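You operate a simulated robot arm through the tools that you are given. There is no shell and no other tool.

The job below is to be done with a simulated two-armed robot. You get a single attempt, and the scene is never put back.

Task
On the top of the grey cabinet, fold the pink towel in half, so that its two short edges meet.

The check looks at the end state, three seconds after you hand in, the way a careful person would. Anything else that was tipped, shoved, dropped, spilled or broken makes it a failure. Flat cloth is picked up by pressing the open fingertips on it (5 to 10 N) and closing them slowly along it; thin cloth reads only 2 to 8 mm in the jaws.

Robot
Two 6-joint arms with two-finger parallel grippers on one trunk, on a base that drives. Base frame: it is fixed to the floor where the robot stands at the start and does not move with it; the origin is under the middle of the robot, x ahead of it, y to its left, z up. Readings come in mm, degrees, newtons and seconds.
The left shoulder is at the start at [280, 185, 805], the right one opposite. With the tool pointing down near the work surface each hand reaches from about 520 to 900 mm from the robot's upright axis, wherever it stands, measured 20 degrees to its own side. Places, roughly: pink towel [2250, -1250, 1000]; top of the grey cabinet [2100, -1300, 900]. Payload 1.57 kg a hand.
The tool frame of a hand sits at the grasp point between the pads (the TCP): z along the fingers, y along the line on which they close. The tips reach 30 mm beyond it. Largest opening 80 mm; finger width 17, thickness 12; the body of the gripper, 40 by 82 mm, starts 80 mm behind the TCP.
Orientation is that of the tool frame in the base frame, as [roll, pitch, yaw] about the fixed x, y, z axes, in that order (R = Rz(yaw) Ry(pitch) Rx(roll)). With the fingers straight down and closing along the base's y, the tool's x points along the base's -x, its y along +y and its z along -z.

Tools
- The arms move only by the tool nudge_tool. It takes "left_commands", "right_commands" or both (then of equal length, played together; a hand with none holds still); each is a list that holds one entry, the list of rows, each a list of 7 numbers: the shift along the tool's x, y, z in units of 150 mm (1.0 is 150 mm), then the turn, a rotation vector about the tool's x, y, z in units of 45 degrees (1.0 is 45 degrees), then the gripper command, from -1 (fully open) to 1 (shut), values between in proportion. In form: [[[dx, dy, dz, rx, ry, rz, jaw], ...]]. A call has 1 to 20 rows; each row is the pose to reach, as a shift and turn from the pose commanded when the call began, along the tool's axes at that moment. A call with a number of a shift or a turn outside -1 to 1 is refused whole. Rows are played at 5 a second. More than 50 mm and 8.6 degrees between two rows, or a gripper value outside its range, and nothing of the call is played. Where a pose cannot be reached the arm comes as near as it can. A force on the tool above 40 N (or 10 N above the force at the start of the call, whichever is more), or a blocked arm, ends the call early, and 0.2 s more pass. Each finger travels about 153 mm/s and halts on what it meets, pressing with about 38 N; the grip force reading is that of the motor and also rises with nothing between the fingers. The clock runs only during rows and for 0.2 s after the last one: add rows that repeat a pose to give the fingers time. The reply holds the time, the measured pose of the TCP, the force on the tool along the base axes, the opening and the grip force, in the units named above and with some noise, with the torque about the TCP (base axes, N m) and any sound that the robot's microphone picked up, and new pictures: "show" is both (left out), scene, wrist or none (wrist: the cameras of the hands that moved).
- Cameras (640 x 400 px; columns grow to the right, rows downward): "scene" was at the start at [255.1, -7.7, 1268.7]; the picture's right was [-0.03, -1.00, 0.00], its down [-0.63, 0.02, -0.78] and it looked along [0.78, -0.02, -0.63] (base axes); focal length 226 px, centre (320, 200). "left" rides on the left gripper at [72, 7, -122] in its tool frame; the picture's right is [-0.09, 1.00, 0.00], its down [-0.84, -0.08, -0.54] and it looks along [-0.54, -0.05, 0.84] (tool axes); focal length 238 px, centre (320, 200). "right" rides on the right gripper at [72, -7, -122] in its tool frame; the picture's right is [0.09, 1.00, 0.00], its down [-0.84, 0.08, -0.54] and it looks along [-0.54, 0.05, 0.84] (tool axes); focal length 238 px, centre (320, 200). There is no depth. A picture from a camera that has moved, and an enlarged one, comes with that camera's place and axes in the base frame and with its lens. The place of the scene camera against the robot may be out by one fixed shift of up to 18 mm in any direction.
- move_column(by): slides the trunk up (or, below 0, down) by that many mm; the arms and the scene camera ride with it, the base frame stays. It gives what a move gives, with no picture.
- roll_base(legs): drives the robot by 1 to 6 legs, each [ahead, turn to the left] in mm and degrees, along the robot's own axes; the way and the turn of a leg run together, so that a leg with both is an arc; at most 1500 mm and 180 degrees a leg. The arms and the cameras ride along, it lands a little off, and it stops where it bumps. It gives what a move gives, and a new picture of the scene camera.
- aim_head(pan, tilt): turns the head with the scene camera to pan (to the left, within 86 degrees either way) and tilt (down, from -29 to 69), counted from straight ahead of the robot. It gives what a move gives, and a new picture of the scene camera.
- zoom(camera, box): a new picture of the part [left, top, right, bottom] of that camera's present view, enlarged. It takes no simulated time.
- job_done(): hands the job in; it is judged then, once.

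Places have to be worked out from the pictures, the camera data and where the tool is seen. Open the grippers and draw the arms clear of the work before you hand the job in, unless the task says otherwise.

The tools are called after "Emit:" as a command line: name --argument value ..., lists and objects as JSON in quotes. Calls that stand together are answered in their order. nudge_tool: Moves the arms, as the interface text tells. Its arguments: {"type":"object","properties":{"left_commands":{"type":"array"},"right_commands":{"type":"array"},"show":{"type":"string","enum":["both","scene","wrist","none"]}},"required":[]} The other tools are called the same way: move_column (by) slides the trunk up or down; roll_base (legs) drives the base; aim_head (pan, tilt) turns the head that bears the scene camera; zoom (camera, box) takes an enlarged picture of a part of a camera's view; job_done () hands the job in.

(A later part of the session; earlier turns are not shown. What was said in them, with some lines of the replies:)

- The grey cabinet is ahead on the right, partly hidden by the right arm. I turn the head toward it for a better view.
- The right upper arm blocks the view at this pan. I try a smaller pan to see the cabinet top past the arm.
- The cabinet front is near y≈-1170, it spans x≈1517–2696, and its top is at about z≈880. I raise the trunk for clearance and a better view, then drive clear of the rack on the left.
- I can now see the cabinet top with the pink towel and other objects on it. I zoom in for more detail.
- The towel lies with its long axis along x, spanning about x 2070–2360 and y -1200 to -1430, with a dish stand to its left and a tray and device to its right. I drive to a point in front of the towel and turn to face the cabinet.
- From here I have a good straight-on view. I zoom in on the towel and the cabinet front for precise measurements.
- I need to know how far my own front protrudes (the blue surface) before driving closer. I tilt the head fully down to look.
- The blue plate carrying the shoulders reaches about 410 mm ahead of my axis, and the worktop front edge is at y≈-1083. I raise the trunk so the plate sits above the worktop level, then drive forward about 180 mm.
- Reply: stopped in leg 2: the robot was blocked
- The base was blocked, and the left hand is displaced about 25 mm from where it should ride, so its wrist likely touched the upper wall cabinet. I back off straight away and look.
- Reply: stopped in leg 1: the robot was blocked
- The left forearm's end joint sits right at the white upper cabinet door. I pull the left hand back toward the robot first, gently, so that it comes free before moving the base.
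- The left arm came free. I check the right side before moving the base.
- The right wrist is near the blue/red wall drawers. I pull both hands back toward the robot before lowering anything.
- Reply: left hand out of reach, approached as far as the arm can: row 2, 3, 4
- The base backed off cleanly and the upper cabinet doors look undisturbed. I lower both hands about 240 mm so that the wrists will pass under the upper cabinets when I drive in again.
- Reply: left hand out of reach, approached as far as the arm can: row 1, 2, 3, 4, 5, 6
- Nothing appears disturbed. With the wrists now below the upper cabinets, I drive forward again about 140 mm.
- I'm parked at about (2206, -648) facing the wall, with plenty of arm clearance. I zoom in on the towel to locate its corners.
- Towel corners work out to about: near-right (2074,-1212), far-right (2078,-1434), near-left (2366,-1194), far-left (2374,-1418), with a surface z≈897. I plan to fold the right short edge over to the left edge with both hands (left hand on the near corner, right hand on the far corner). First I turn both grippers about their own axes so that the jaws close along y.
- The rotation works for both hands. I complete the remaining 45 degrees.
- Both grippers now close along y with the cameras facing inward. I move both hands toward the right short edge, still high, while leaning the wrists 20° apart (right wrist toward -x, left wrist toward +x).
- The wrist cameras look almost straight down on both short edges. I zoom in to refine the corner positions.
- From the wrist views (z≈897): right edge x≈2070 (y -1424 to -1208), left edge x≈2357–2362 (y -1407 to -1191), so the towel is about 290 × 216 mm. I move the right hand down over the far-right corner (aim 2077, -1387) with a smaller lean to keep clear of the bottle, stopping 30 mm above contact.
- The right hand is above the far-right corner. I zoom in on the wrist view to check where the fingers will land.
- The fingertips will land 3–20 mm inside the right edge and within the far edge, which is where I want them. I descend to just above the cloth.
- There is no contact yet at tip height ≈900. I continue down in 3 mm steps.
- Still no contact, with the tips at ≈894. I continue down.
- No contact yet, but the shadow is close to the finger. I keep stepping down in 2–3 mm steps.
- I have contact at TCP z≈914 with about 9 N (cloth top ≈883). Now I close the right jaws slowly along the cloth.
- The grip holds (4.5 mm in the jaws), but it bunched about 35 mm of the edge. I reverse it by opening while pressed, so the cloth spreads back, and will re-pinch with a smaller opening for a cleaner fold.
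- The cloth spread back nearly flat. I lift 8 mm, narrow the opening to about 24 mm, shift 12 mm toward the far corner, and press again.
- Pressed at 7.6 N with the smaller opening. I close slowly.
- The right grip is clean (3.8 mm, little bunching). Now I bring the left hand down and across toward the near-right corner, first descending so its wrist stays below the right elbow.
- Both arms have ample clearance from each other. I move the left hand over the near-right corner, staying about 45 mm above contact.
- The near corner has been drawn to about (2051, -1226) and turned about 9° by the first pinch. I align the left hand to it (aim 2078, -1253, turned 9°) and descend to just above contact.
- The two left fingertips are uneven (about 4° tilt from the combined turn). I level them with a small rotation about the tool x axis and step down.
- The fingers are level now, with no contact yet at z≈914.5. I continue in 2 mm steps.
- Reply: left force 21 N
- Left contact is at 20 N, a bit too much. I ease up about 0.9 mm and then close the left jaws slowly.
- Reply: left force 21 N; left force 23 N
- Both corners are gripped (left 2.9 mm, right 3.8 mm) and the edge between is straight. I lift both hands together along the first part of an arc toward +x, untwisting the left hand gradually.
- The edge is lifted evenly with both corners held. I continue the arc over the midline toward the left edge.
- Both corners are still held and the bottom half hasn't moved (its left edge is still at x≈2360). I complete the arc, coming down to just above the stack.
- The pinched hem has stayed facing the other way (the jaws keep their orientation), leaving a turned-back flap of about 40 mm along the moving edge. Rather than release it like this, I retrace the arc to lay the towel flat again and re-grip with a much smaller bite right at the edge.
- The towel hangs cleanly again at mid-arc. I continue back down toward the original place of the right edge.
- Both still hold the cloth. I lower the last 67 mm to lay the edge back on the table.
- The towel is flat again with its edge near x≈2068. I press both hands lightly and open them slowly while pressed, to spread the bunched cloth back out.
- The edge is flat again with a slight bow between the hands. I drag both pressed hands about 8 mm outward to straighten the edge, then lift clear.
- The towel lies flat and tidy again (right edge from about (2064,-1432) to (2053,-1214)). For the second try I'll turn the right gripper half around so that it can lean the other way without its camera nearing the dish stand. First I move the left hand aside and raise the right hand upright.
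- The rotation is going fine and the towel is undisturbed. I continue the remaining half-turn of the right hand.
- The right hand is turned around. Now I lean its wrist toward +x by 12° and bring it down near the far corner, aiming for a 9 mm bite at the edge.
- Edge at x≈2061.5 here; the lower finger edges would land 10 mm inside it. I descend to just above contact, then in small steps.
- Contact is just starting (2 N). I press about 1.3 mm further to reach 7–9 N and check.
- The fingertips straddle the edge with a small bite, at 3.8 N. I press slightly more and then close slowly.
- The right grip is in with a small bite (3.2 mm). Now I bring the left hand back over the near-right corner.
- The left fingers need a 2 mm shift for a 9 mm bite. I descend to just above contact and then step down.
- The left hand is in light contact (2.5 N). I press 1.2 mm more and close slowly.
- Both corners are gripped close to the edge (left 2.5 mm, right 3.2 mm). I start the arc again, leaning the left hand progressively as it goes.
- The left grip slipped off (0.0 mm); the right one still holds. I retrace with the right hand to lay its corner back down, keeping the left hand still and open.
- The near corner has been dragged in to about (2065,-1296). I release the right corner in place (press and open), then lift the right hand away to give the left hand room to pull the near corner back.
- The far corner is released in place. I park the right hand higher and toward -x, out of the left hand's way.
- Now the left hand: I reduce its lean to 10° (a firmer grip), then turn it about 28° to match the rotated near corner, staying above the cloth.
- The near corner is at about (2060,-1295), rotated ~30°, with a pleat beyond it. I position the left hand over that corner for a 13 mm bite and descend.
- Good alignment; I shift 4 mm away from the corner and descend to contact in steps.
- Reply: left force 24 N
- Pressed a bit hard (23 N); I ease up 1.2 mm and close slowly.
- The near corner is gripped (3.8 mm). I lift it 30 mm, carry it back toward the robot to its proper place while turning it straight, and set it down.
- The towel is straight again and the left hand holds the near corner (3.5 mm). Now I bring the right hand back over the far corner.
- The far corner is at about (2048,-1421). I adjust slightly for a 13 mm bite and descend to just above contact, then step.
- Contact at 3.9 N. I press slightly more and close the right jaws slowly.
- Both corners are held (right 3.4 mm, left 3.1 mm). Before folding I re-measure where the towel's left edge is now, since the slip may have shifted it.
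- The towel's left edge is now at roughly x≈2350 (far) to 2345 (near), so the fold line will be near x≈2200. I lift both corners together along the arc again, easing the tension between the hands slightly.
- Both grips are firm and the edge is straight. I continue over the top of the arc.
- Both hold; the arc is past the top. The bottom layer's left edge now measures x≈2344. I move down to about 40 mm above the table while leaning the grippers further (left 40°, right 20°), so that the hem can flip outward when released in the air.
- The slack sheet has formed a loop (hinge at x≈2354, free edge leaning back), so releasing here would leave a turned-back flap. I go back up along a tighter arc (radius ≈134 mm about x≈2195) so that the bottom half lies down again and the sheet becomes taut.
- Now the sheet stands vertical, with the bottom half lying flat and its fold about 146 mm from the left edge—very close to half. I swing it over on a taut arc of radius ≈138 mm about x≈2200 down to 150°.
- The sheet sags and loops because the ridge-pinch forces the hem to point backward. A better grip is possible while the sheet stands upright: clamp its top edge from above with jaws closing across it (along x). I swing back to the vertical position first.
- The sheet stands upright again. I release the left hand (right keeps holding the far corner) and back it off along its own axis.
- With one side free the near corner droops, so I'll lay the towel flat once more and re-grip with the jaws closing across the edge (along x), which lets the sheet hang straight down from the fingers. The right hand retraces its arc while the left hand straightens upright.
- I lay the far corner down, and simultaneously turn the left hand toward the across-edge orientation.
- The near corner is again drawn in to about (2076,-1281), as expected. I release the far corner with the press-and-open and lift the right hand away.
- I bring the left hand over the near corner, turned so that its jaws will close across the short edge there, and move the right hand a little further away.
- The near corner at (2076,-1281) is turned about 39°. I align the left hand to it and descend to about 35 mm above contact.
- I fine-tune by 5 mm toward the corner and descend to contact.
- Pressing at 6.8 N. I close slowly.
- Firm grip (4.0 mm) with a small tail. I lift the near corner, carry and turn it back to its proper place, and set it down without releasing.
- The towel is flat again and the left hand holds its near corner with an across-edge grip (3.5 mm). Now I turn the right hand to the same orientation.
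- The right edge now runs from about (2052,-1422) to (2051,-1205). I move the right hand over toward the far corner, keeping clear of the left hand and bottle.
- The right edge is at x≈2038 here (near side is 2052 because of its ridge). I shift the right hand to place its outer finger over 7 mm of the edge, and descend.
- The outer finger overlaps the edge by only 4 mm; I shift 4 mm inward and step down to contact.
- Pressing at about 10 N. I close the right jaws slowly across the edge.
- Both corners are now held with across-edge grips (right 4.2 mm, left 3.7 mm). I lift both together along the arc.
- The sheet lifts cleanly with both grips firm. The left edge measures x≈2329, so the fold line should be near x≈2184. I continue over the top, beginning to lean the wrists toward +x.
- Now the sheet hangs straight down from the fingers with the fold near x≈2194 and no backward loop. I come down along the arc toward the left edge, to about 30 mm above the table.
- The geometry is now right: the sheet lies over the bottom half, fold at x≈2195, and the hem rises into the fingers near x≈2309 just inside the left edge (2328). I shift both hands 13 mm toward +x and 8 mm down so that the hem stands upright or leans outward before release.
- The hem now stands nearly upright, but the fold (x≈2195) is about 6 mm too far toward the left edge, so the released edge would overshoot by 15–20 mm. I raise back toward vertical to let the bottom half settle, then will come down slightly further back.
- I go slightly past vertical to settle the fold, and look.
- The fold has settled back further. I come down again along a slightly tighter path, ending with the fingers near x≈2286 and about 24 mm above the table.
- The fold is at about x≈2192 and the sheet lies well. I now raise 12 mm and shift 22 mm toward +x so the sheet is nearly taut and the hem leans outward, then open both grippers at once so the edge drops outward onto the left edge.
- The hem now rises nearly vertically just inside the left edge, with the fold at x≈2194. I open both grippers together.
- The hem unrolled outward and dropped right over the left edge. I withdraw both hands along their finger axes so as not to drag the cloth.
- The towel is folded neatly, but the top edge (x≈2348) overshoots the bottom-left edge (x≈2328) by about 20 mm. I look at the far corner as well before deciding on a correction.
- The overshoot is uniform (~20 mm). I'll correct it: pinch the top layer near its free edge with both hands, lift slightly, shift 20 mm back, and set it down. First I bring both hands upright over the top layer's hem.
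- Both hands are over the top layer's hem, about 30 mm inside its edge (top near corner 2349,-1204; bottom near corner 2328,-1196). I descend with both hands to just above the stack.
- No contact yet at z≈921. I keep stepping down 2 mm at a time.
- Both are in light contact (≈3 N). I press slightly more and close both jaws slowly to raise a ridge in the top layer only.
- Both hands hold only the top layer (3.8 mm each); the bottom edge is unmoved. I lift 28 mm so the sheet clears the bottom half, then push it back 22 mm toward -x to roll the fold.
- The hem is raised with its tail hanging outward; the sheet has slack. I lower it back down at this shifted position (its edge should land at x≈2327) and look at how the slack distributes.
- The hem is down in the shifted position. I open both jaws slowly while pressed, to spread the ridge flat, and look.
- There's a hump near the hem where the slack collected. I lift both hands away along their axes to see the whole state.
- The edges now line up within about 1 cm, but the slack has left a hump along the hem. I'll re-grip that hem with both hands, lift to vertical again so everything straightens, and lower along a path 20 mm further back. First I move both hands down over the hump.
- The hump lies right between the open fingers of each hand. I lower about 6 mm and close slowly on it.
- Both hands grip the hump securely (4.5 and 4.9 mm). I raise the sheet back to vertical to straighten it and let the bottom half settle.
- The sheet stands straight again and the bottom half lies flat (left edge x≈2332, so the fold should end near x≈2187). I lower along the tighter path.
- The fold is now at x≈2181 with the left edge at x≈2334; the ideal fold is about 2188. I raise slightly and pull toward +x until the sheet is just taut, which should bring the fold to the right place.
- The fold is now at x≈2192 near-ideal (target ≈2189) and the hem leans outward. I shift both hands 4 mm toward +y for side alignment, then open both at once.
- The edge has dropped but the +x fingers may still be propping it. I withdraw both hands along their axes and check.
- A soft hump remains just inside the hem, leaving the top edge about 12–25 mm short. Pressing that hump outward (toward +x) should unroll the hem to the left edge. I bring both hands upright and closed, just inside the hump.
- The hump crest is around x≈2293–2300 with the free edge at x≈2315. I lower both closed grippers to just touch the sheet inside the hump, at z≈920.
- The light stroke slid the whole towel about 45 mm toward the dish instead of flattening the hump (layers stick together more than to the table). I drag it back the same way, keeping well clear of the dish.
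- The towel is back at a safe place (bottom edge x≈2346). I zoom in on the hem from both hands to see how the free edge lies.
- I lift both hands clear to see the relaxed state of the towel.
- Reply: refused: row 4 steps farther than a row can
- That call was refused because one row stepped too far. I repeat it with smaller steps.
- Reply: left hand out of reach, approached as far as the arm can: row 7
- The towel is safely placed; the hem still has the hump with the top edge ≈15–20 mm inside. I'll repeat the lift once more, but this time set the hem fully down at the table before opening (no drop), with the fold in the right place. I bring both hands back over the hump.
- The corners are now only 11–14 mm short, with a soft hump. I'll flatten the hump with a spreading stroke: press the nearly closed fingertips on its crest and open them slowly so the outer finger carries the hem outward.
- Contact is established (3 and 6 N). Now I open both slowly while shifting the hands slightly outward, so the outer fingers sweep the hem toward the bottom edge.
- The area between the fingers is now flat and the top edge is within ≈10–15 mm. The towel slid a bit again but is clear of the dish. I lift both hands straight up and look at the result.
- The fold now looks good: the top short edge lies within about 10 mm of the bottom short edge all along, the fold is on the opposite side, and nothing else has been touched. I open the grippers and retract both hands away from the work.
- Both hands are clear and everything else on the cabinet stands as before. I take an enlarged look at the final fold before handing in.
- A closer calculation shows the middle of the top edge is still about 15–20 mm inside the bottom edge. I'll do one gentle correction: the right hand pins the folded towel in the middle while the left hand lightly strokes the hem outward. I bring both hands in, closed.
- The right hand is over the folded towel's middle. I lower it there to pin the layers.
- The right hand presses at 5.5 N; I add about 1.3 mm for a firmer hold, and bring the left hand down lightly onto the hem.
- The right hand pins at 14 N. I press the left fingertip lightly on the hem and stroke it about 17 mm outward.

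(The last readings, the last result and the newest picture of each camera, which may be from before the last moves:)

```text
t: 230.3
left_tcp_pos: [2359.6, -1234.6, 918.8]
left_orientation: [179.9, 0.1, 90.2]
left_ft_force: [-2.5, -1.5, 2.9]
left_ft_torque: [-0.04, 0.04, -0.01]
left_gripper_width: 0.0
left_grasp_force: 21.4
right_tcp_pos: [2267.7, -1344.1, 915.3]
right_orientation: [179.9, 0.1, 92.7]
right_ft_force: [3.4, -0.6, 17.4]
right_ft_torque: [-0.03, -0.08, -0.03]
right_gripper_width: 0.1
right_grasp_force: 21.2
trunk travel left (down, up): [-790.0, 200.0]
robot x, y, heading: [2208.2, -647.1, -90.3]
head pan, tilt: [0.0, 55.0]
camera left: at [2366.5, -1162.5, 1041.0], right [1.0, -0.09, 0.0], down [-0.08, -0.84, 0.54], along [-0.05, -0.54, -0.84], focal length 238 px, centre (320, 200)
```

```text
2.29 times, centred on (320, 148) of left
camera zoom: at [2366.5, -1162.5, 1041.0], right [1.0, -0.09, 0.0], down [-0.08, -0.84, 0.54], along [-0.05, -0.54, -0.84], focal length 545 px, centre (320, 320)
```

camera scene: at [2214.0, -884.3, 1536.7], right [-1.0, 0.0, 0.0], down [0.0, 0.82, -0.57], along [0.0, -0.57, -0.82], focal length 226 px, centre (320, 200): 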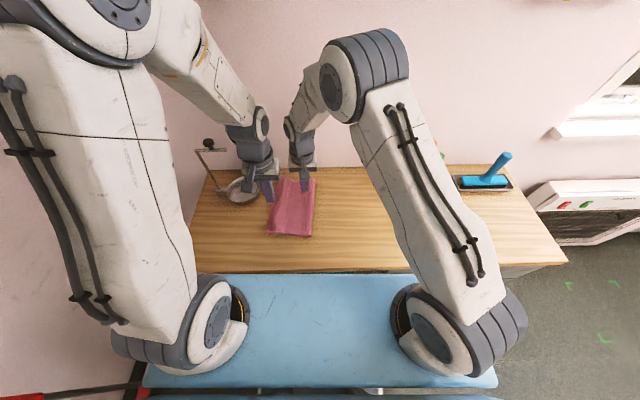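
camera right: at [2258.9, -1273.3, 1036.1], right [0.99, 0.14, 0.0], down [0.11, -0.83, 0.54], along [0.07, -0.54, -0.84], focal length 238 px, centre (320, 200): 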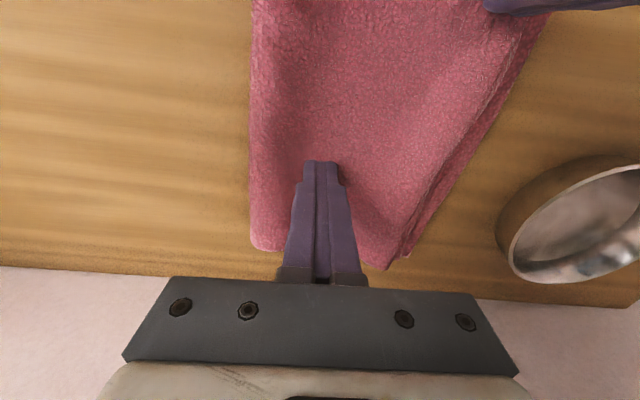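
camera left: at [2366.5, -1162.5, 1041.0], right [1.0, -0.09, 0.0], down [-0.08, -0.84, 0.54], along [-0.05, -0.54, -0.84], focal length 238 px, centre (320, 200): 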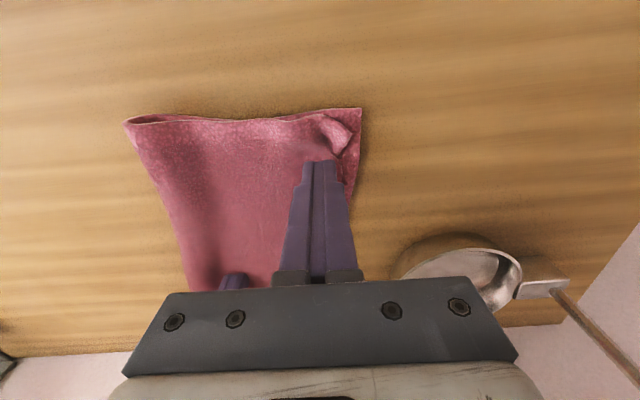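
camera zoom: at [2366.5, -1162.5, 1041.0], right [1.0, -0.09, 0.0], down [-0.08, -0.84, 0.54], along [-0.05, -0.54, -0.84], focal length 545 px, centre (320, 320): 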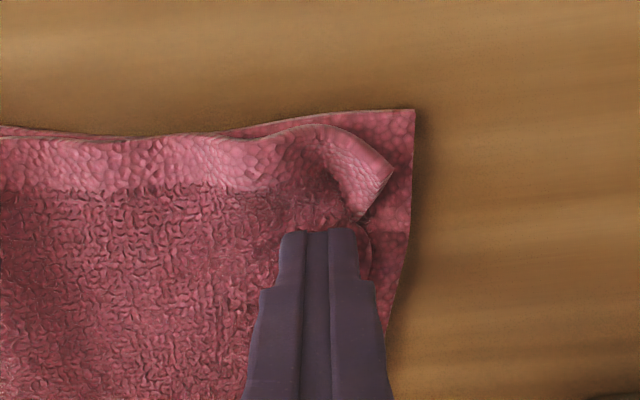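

The stroke only swung the near side of both layers together by ~15 mm, so stroking won't shift one layer over the other. I drag it back the same way and lift the pin; then I'll redo the fold-over with a grip right at the top edge, which gave the cleanest result before.

Emit:
nudge_tool --left_commands '[[[-0.01, -0.03, 0, 0, 0, 0, 1], [-0.02, -0.06, 0, 0, 0, 0, 1], [-0.03, -0.09, 0, 0, 0, 0, 1], [-0.04, -0.115, 0, 0, 0, 0, 1], [-0.04, -0.115, -0.05, 0, 0, 0, 1], [-0.04, -0.115, -0.2, 0, 0, 0, 1]]]' --show "none"

Emit:
nudge_tool --left_commands '[[[0, 0, -0.1, 0, 0, 0, 0.8], [0, 0, -0.2, 0, 0, 0, 0.5], [0, 0, -0.3, 0, 0, 0, 0.5], [0, 0, -0.3, 0, 0, 0, 0.5]]]' --right_commands '[[[0, 0, -0.05, 0, 0, 0, 1], [0, 0, -0.25, 0, 0, 0, 0.8], [0, 0, -0.45, 0, 0, 0, 0.5], [0, 0, -0.45, 0, 0, 0, 0.5]]]' --show "both"

Emit:
zoom --camera "left" --box '[180, 60, 460, 235]'

Emit:
zoom --camera "right" --box '[260, 60, 540, 235]'

```text
t: 231.7
left_tcp_pos: [2340.9, -1240.0, 948.2]
left_orientation: [-180.0, -0.1, 90.0]
left_ft_force: [0.3, -0.4, 0.1]
left_ft_torque: [-0.01, 0.03, -0.02]
left_gripper_width: 0.2
left_grasp_force: 21.1
right_tcp_pos: [2269.0, -1345.1, 915.7]
right_orientation: [-180.0, 0.1, 92.7]
right_ft_force: [2.8, -1.2, 19.9]
right_ft_torque: [-0.01, -0.08, 0.03]
right_gripper_width: 0.0
right_grasp_force: 21.4
trunk travel left (down, up): [-790.0, 200.0]
robot x, y, heading: [2204.5, -644.4, -90.2]
head pan, tilt: [0.0, 55.0]
```

```text
t: 232.7
left_tcp_pos: [2342.3, -1241.4, 992.4]
left_orientation: [180.0, 0.1, 90.0]
left_ft_force: [0.1, -0.4, 0.4]
left_ft_torque: [-0.01, 0.02, -0.01]
left_gripper_width: 20.1
left_grasp_force: 0.1
right_tcp_pos: [2267.3, -1344.5, 980.5]
right_orientation: [-179.9, 0.1, 92.5]
right_ft_force: [-1.0, 0.2, -0.5]
right_ft_torque: [-0.03, 0.03, 0.0]
right_gripper_width: 20.0
right_grasp_force: 0.2
trunk travel left (down, up): [-790.0, 200.0]
robot x, y, heading: [2203.4, -646.7, -90.4]
head pan, tilt: [0.0, 55.0]
camera scene: at [2213.9, -883.8, 1536.7], right [-1.0, 0.0, 0.0], down [0.0, 0.82, -0.57], along [0.0, -0.57, -0.82], focal length 226 px, centre (320, 200)
camera right: at [2258.7, -1272.6, 1101.9], right [0.99, 0.14, 0.0], down [0.12, -0.83, 0.54], along [0.07, -0.54, -0.84], focal length 238 px, centre (320, 200)
camera left: at [2349.0, -1168.8, 1115.4], right [1.0, -0.09, 0.0], down [-0.08, -0.84, 0.54], along [-0.05, -0.54, -0.84], focal length 238 px, centre (320, 200)
```

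scene: 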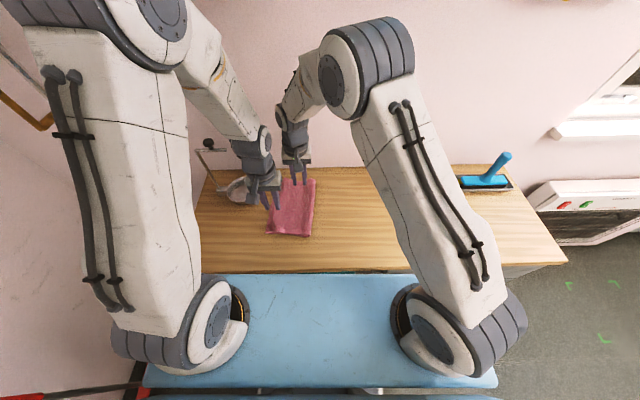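
right: 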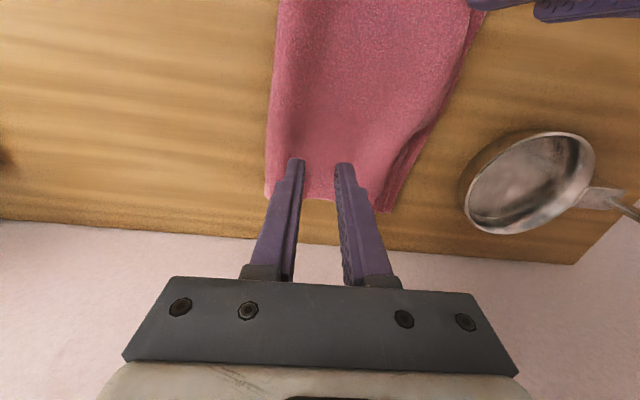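
left: 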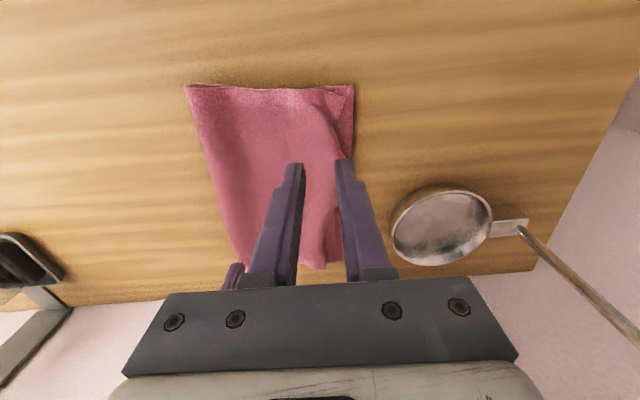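

```text
2.29 times, centred on (320, 148) of left
camera zoom: at [2349.0, -1168.8, 1115.4], right [1.0, -0.09, 0.0], down [-0.08, -0.84, 0.54], along [-0.05, -0.54, -0.84], focal length 545 px, centre (320, 320)
```

zoom: 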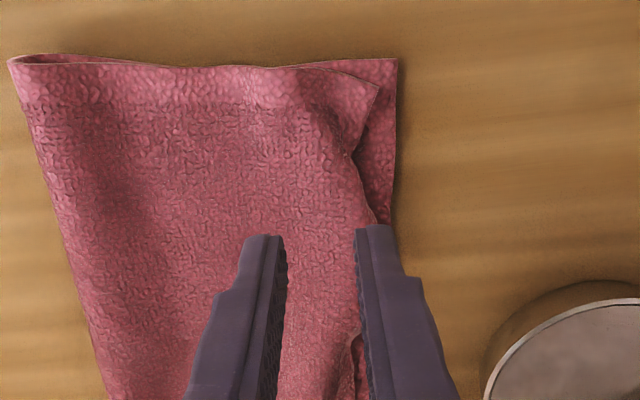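

```text
2.29 times, centred on (400, 148) of right
camera zoom: at [2258.7, -1272.6, 1101.9], right [0.99, 0.14, 0.0], down [0.12, -0.83, 0.54], along [0.07, -0.54, -0.84], focal length 545 px, centre (137, 320)
```

zoom: 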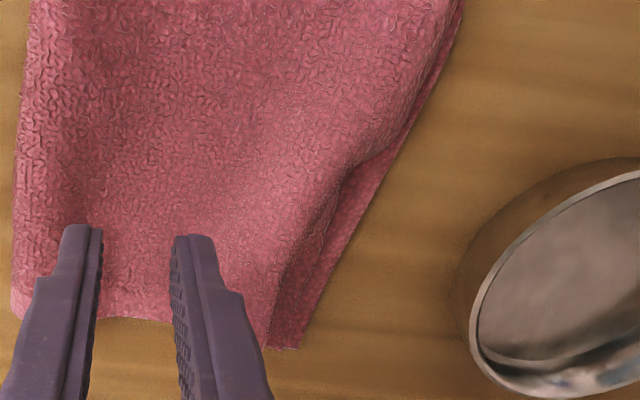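

Pressing in the middle helped: around the mid-edge the top edge now lies within about 6 mm of the bottom edge. I try plain vertical pats (no dragging) with closed fingers on the remaining soft hump near both corners.

Emit:
nudge_tool --left_commands '[[[0, -0.03, 0.1, 0, 0, 0, 1], [0, -0.06, 0.2, 0, 0, 0, 1], [0, -0.09, 0.3, 0, 0, 0, 1], [0, -0.09, 0.4, 0, 0, 0, 1], [0, -0.09, 0.46, 0, 0, 0, 1], [0, -0.09, 0.49, 0, 0, 0, 1]]]' --right_commands '[[[-0.08, 0.09, 0.05, 0, 0, 0, 1], [-0.16, 0.18, 0.1, 0, 0, 0, 1], [-0.24, 0.27, 0.18, 0, 0, 0, 1], [-0.31, 0.34, 0.28, 0, 0, 0, 1], [-0.31, 0.34, 0.37, 0, 0, 0, 1], [-0.31, 0.34, 0.41, 0, 0, 0, 1]]]' --show "wrist"

Emit:
nudge_tool --left_commands '[[[0, 0, 0.012, 0, 0, 0, 1], [0, 0, 0.024, 0, 0, 0, 1], [0, 0, 0.03, 0, 0, 0, 1], [0, 0, 0.03, 0, 0, 0, 1]]]' --right_commands '[[[0, 0, 0.012, 0, 0, 0, 1], [0, 0, 0.024, 0, 0, 0, 1], [0, 0, 0.03, 0, 0, 0, 1], [0, 0, 0.03, 0, 0, 0, 1]]]' --show "wrist"

```text
t: 234.1
left_tcp_pos: [2328.1, -1242.3, 920.3]
left_orientation: [180.0, 0.0, 90.1]
left_ft_force: [0.1, 0.9, 0.0]
left_ft_torque: [0.02, 0.05, 0.03]
left_gripper_width: 0.0
left_grasp_force: 20.9
right_tcp_pos: [2322.2, -1389.1, 920.1]
right_orientation: [180.0, 0.1, 92.7]
right_ft_force: [1.0, -1.6, 2.3]
right_ft_torque: [-0.07, -0.04, -0.02]
right_gripper_width: 0.0
right_grasp_force: 21.3
trunk travel left (down, up): [-790.0, 200.0]
robot x, y, heading: [2204.4, -647.8, -89.9]
head pan, tilt: [0.0, 55.0]
camera right: at [2312.5, -1317.0, 1041.6], right [0.99, 0.14, 0.0], down [0.11, -0.83, 0.54], along [0.07, -0.54, -0.84], focal length 238 px, centre (320, 200)
camera left: at [2335.1, -1168.8, 1042.5], right [1.0, -0.09, 0.0], down [-0.08, -0.84, 0.54], along [-0.05, -0.54, -0.84], focal length 238 px, centre (320, 200)
```

right: 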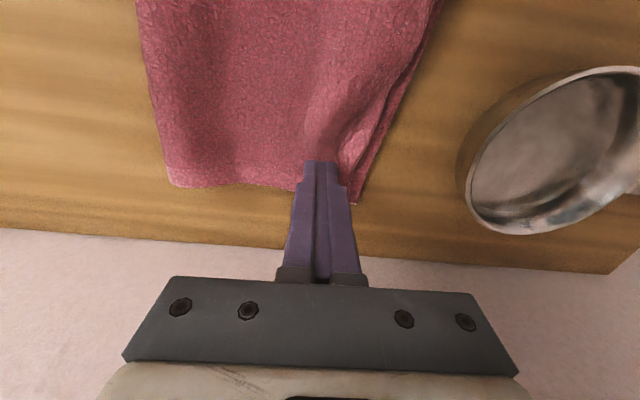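
left: 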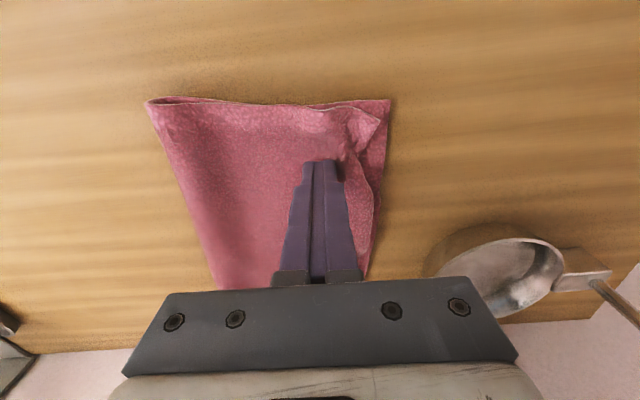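

```text
t: 235.1
left_tcp_pos: [2327.9, -1241.0, 917.1]
left_orientation: [180.0, 0.1, 90.0]
left_ft_force: [-1.6, -0.9, 4.7]
left_ft_torque: [-0.04, 0.01, -0.03]
left_gripper_width: 0.0
left_grasp_force: 21.2
right_tcp_pos: [2322.6, -1389.3, 916.9]
right_orientation: [179.9, 0.2, 92.6]
right_ft_force: [1.6, 1.0, 14.4]
right_ft_torque: [0.02, -0.16, 0.04]
right_gripper_width: 0.0
right_grasp_force: 21.6
trunk travel left (down, up): [-790.0, 200.0]
robot x, y, heading: [2205.1, -652.5, -90.0]
head pan, tilt: [0.0, 55.0]
camera right: at [2312.4, -1317.6, 1037.8], right [0.99, 0.14, 0.0], down [0.11, -0.83, 0.55], along [0.07, -0.54, -0.84], focal length 238 px, centre (320, 200)
camera left: at [2335.6, -1168.2, 1038.5], right [1.0, -0.09, 0.0], down [-0.08, -0.84, 0.54], along [-0.05, -0.54, -0.84], focal length 238 px, centre (320, 200)
```

right: 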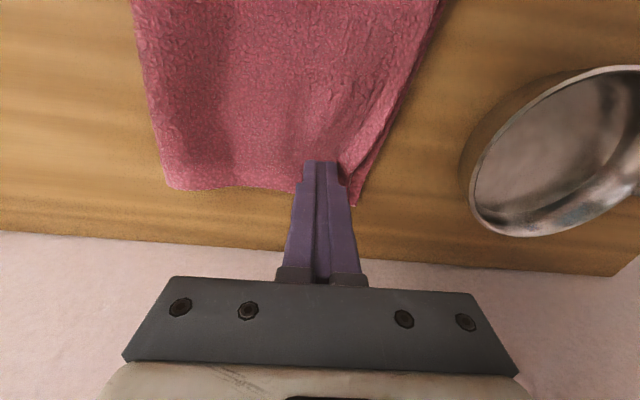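
left: 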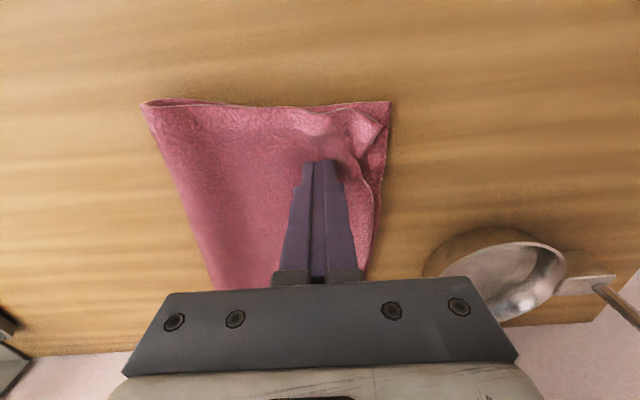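

The pats flatten the hump and move the hem outward. I lift both straight up and look again.

Emit:
nudge_tool --left_commands '[[[0, 0, -0.1, 0, 0, 0, 1], [0, 0, -0.35, 0, 0, 0, 1], [0, 0, -0.6, 0, 0, 0, 1], [0, 0, -0.6, 0, 0, 0, 1]]]' --right_commands '[[[0, 0, -0.1, 0, 0, 0, 1], [0, 0, -0.35, 0, 0, 0, 1], [0, 0, -0.6, 0, 0, 0, 1], [0, 0, -0.6, 0, 0, 0, 1]]]' --show "wrist"

Emit:
zoom --camera "left" --box '[180, 40, 460, 215]'

Emit:
zoom --camera "right" --box '[200, 0, 480, 175]'

```text
t: 236.1
left_tcp_pos: [2329.3, -1241.9, 1006.3]
left_orientation: [-180.0, 0.0, 90.0]
left_ft_force: [-0.4, -0.4, -0.2]
left_ft_torque: [-0.01, 0.04, 0.01]
left_gripper_width: 0.0
left_grasp_force: 21.2
right_tcp_pos: [2320.9, -1388.3, 1006.1]
right_orientation: [-179.9, 0.0, 92.6]
right_ft_force: [0.1, 0.5, 0.4]
right_ft_torque: [-0.04, -0.02, 0.01]
right_gripper_width: 0.0
right_grasp_force: 21.1
trunk travel left (down, up): [-790.0, 200.0]
robot x, y, heading: [2204.1, -643.9, -89.8]
head pan, tilt: [0.0, 55.0]
camera right: at [2312.2, -1316.8, 1127.0], right [0.99, 0.14, 0.0], down [0.12, -0.83, 0.54], along [0.07, -0.54, -0.84], focal length 238 px, centre (320, 200)
camera left: at [2335.2, -1168.7, 1127.2], right [1.0, -0.09, 0.0], down [-0.08, -0.84, 0.54], along [-0.05, -0.54, -0.84], focal length 238 px, centre (320, 200)
```

right: 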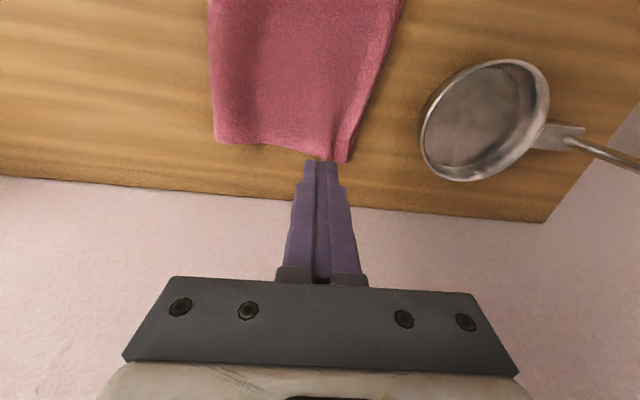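
left: 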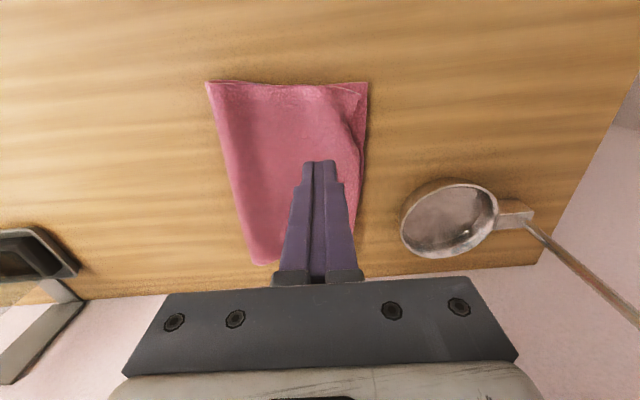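

```text
2.29 times, centred on (320, 128) of left
camera zoom: at [2335.2, -1168.7, 1127.2], right [1.0, -0.09, 0.0], down [-0.08, -0.84, 0.54], along [-0.05, -0.54, -0.84], focal length 545 px, centre (320, 366)
```

zoom: 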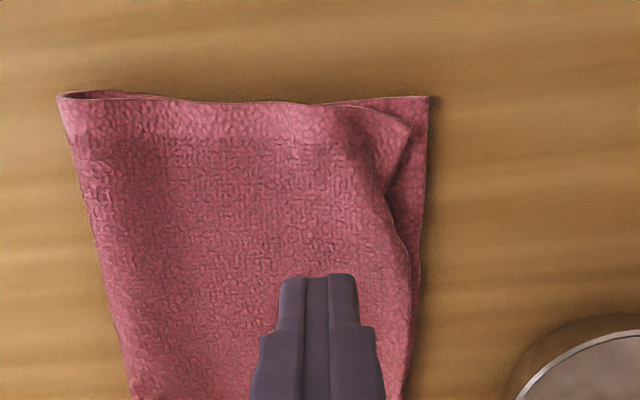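

```text
2.29 times, centred on (340, 88) of right
camera zoom: at [2312.2, -1316.8, 1127.0], right [0.99, 0.14, 0.0], down [0.12, -0.83, 0.54], along [0.07, -0.54, -0.84], focal length 545 px, centre (274, 457)
```

zoom: 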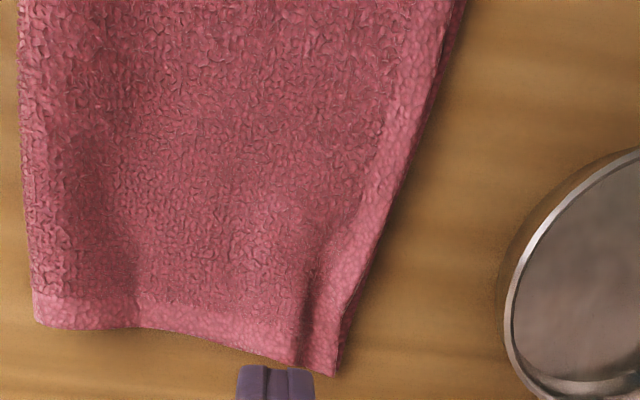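

Excellent: along the far half and middle the two short edges now coincide; only the near corner is still ≈10–15 mm inside. I pat once more near that corner.

Emit:
nudge_tool --left_commands '[[[0.07, 0.05, 0.1, 0, 0, 0, 1], [0.14, 0.1, 0.25, 0, 0, 0, 1], [0.14, 0.1, 0.4, 0, 0, 0, 1], [0.14, 0.1, 0.52, 0, 0, 0, 1], [0.14, 0.1, 0.56, 0, 0, 0, 1], [0.14, 0.1, 0.58, 0, 0, 0, 1]]]' --show "wrist"

Emit:
nudge_tool --left_commands '[[[0, 0, 0.01, 0, 0, 0, 1], [0, 0, 0.02, 0, 0, 0, 1], [0, 0, 0.03, 0, 0, 0, 1], [0, 0, 0.03, 0, 0, 0, 1]]]' --show "wrist"

Emit:
zoom --camera "left" --box '[180, 60, 460, 235]'

```text
t: 237.5
left_tcp_pos: [2343.9, -1220.8, 917.4]
left_orientation: [-180.0, 0.2, 90.0]
left_ft_force: [0.8, 0.7, 1.5]
left_ft_torque: [0.0, 0.04, 0.02]
left_gripper_width: 0.0
left_grasp_force: 21.8
right_tcp_pos: [2321.4, -1390.0, 1005.6]
right_orientation: [-180.0, 0.0, 92.7]
right_ft_force: [-0.4, -0.3, 0.1]
right_ft_torque: [-0.01, 0.01, -0.03]
right_gripper_width: 0.1
right_grasp_force: 21.0
trunk travel left (down, up): [-790.0, 200.0]
robot x, y, heading: [2208.2, -644.6, -90.1]
head pan, tilt: [0.0, 55.0]
camera left: at [2350.6, -1147.2, 1040.9], right [1.0, -0.09, 0.0], down [-0.08, -0.84, 0.54], along [-0.05, -0.54, -0.84], focal length 238 px, centre (320, 200)
```

left: 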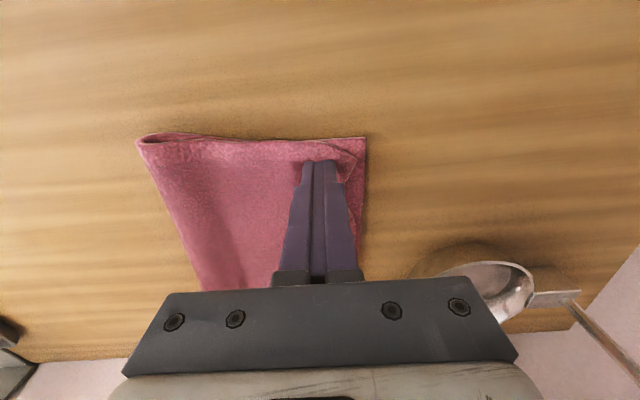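

```text
t: 238.5
left_tcp_pos: [2344.1, -1219.2, 915.7]
left_orientation: [-179.9, 0.2, 90.1]
left_ft_force: [0.9, 5.0, 31.4]
left_ft_torque: [0.12, -0.11, 0.03]
left_gripper_width: 0.0
left_grasp_force: 21.3
right_tcp_pos: [2321.7, -1389.2, 1006.8]
right_orientation: [-179.9, 0.2, 92.6]
right_ft_force: [-0.8, -0.4, -0.7]
right_ft_torque: [-0.01, 0.01, 0.0]
right_gripper_width: 0.4
right_grasp_force: 21.1
trunk travel left (down, up): [-790.0, 200.0]
robot x, y, heading: [2205.3, -647.4, -89.9]
head pan, tilt: [0.0, 55.0]
camera left: at [2350.6, -1147.2, 1037.1], right [1.0, -0.09, 0.0], down [-0.08, -0.84, 0.54], along [-0.05, -0.54, -0.84], focal length 238 px, centre (320, 200)
```

left: 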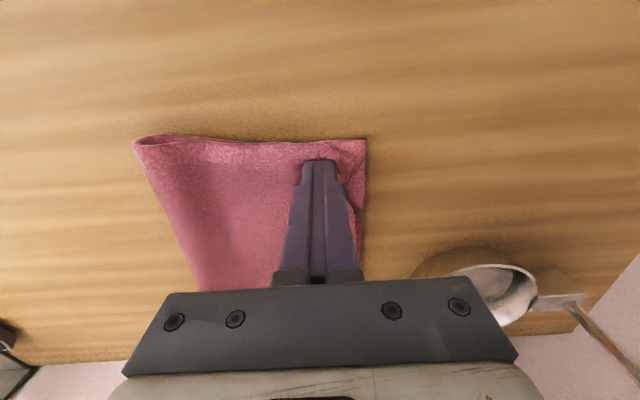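

```text
2.29 times, centred on (320, 148) of left
camera zoom: at [2350.6, -1147.2, 1037.1], right [1.0, -0.09, 0.0], down [-0.08, -0.84, 0.54], along [-0.05, -0.54, -0.84], focal length 545 px, centre (320, 320)
```

zoom: 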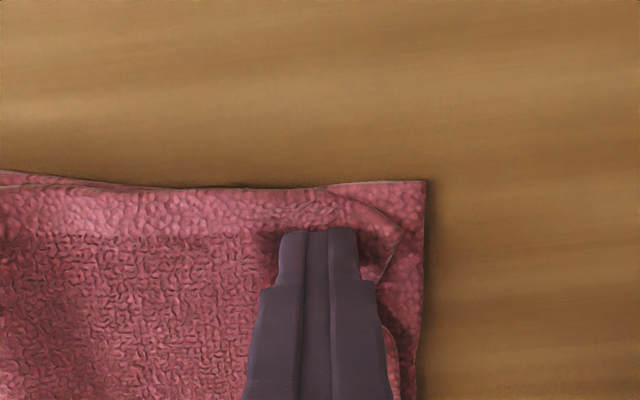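

The near corner is pressed flat (31 N, enough). I lift both hands and check the whole result.

Emit:
nudge_tool --left_commands '[[[0, 0, -0.05, 0, 0, 0, 1], [0, 0, -0.3, 0, 0, 0, 1], [0, 0, -0.6, 0, 0, 0, 1], [0, 0.2, -0.85, 0, 0, 0, 0.5], [0, 0.45, -1.0, 0, 0, 0, 0], [0, 0.7, -1.0, 0, 0, 0, -1]]]' --right_commands '[[[0.05, -0.1, -0.1, 0, 0, 0, 1], [0.1, -0.3, -0.25, 0, 0, 0, 0.5], [0.2, -0.55, -0.4, 0, 0, 0, 0], [0.3, -0.8, -0.5, 0, 0, 0, -1], [0.35, -0.95, -0.6, 0, 0, 0, -1], [0.35, -0.95, -0.6, 0, 0, 0, -1]]]' --show "both"

Emit:
zoom --camera "scene" --box '[230, 160, 350, 248]'

Emit:
zoom --camera "left" --box '[80, 80, 360, 255]'

```text
t: 239.9
left_tcp_pos: [2447.8, -1221.3, 1066.8]
left_orientation: [-180.0, -0.1, 89.9]
left_ft_force: [0.0, -0.3, 0.0]
left_ft_torque: [-0.02, -0.03, -0.01]
left_gripper_width: 80.2
left_grasp_force: 0.0
right_tcp_pos: [2176.0, -1343.6, 1095.3]
right_orientation: [-180.0, 0.1, 92.6]
right_ft_force: [-0.6, 0.9, -0.5]
right_ft_torque: [-0.01, -0.02, 0.04]
right_gripper_width: 80.1
right_grasp_force: 0.0
trunk travel left (down, up): [-790.0, 200.0]
robot x, y, heading: [2203.4, -649.6, -90.1]
head pan, tilt: [0.0, 55.0]
camera scene: at [2213.7, -883.8, 1536.7], right [-1.0, 0.0, 0.0], down [0.0, 0.82, -0.57], along [0.0, -0.57, -0.82], focal length 226 px, centre (320, 200)
camera right: at [2167.5, -1271.5, 1215.9], right [0.99, 0.14, 0.0], down [0.11, -0.83, 0.54], along [0.07, -0.54, -0.84], focal length 238 px, centre (320, 200)
camera left: at [2455.5, -1148.6, 1187.7], right [1.0, -0.09, 0.0], down [-0.08, -0.84, 0.54], along [-0.05, -0.54, -0.84], focal length 238 px, centre (320, 200)
```

scene: 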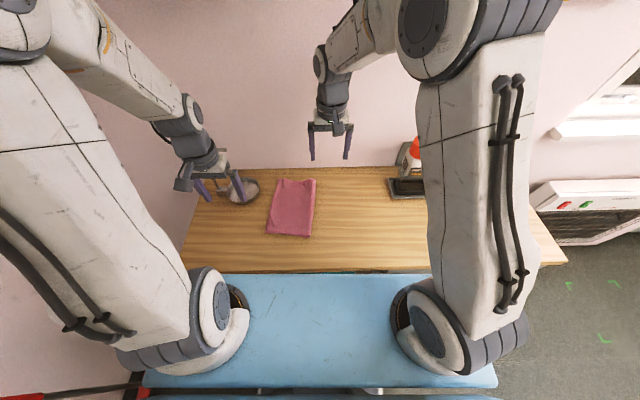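
right: 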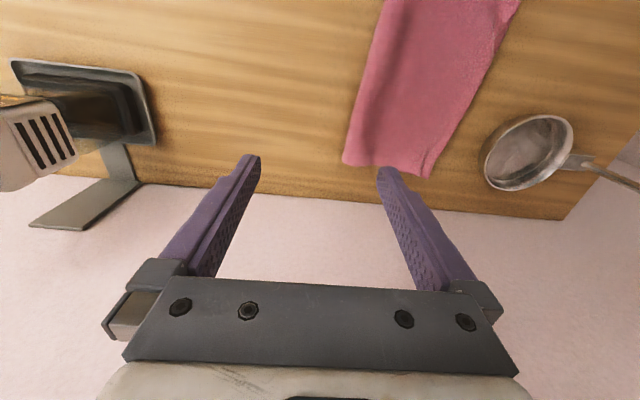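
left: 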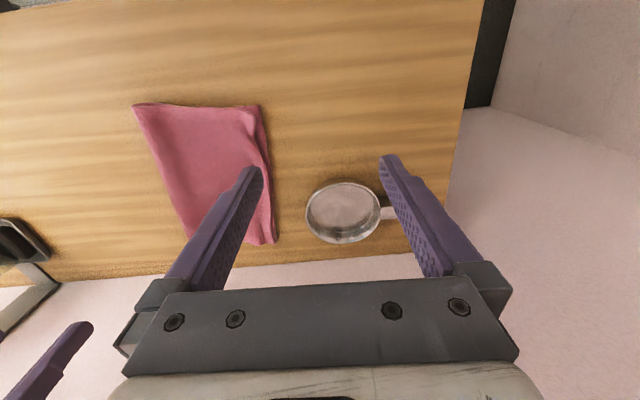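

```text
4.55 times, centred on (290, 204) of scene
camera zoom: at [2213.7, -883.8, 1536.7], right [-1.0, 0.0, 0.0], down [0.0, 0.82, -0.57], along [0.0, -0.57, -0.82], focal length 1027 px, centre (456, 182)
```

zoom: 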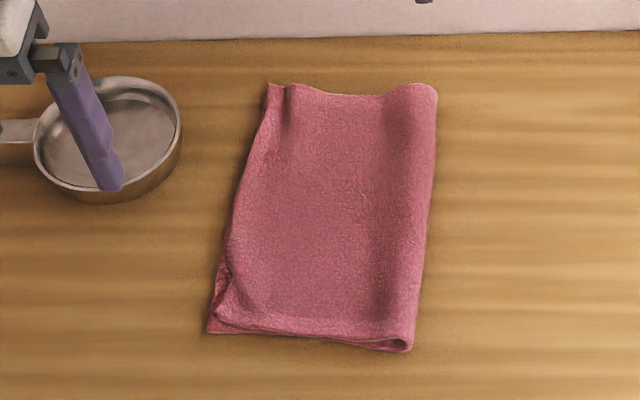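

```text
2.29 times, centred on (220, 168) of left
camera zoom: at [2455.5, -1148.6, 1187.7], right [1.0, -0.09, 0.0], down [-0.08, -0.84, 0.54], along [-0.05, -0.54, -0.84], focal length 545 px, centre (549, 274)
```

zoom: 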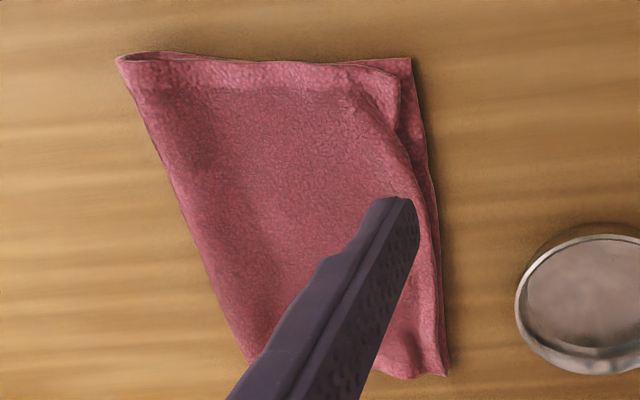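

The towel is now folded neatly with the two short edges meeting along their whole length. I draw both open hands back toward the robot, clear of the work.

Emit:
nudge_tool --left_commands '[[[0.1, 0, -0.05, 0, 0, 0, -1], [0.25, 0, -0.15, 0, 0, 0, -1], [0.4, 0.05, -0.25, 0, 0, 0, -1], [0.4, 0.1, -0.3, 0, 0, 0, -1]]]' --right_commands '[[[0.2, -0.2, -0.05, 0, 0, 0, -1], [0.4, -0.4, -0.1, 0, 0, 0, -1], [0.6, -0.6, -0.1, 0, 0, 0, -1], [0.8, -0.8, -0.1, 0, 0, 0, -1]]]' --show "scene"

Emit:
roll_base --legs '[[-200, 0]]'

Emit:
zoom --camera "scene" --box '[160, 60, 480, 260]'

```text
t: 240.9
left_tcp_pos: [2463.2, -1159.3, 1110.0]
left_orientation: [180.0, 0.0, 90.1]
left_ft_force: [0.0, -0.8, 0.1]
left_ft_torque: [-0.03, 0.0, -0.02]
left_gripper_width: 80.1
left_grasp_force: 0.1
right_tcp_pos: [2051.4, -1228.5, 1108.8]
right_orientation: [-179.9, 0.0, 92.6]
right_ft_force: [0.6, 0.3, 0.1]
right_ft_torque: [0.01, -0.02, -0.01]
right_gripper_width: 80.1
right_grasp_force: 0.1
trunk travel left (down, up): [-790.0, 200.0]
robot x, y, heading: [2205.2, -647.5, -90.1]
head pan, tilt: [0.0, 55.0]
camera scene: at [2214.0, -884.1, 1536.7], right [-1.0, 0.0, 0.0], down [0.0, 0.82, -0.57], along [0.0, -0.57, -0.82], focal length 226 px, centre (320, 200)
```

scene: 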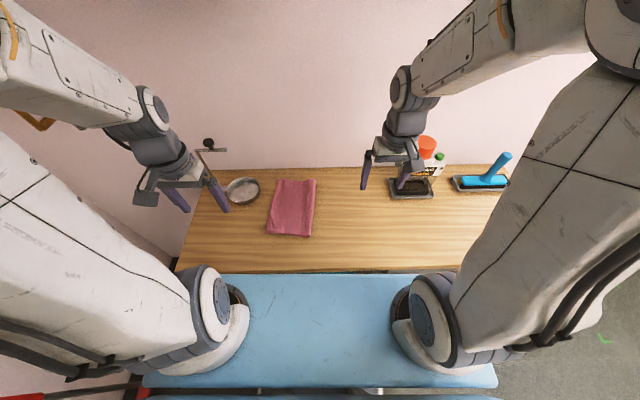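

```text
t: 242.5
left_tcp_pos: [2463.5, -959.2, 1111.0]
left_orientation: [180.0, 0.1, 90.1]
left_ft_force: [0.0, -0.3, 0.5]
left_ft_torque: [-0.02, -0.01, 0.0]
left_gripper_width: 79.9
left_grasp_force: 0.0
right_tcp_pos: [2052.9, -1028.2, 1109.6]
right_orientation: [-180.0, 0.1, 92.6]
right_ft_force: [-0.4, 0.4, 0.9]
right_ft_torque: [-0.01, -0.02, -0.01]
right_gripper_width: 79.8
right_grasp_force: 0.0
trunk travel left (down, up): [-790.0, 200.0]
robot x, y, heading: [2202.6, -445.9, -90.2]
head pan, tilt: [0.0, 55.0]
camera scene: at [2213.8, -683.0, 1536.6], right [-1.0, 0.0, 0.0], down [0.0, 0.82, -0.57], along [0.0, -0.57, -0.82], focal length 226 px, centre (320, 200)
```

scene: 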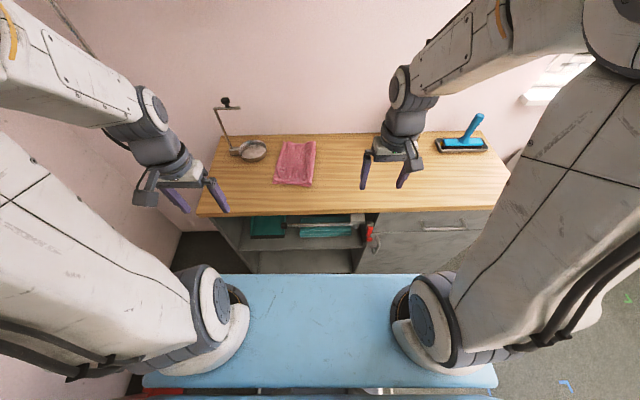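

```text
2.00 times, centred on (320, 160) of scene
camera zoom: at [2213.8, -683.0, 1536.6], right [-1.0, 0.0, 0.0], down [0.0, 0.82, -0.57], along [0.0, -0.57, -0.82], focal length 452 px, centre (320, 280)
```

zoom: 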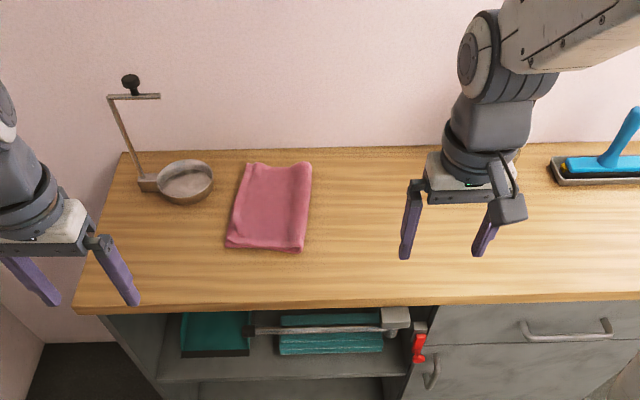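

The towel lies on the cabinet folded in half with its short edges together. The other objects stand where they were, the grippers are open and the arms are clear, so I hand the job in.

Emit:
job_done

```text
The job is handed in.
```

The pink towel is folded in half on top of the grey cabinet. By my measurements its two short edges meet to within a few millimetres, except at the near corner, where the top layer sits about 6 mm in and dips slightly behind the edge. The job is handed in and I haven't seen the verdict.

- **Contact with the wall cabinet:** while parking, the left wrist touched the white upper cabinet and stopped the base. I backed off at once; the doors still looked closed and nothing seemed moved.
- **Towel position:** the folded towel ended up about 40 mm closer to the dish than where the towel lay at the start. It didn't touch the dish.
- **Other objects:** I saw no sign that the dish and its stand, the bottle and its tray or the blue roller were disturbed. In my last picture the bottle was hidden behind the right arm; it was standing normally just before that.

The first few tries left the edge turned back or not lined up, so I unfolded and refolded the towel several times. The grippers are open, and the robot is backed away from the cabinet.
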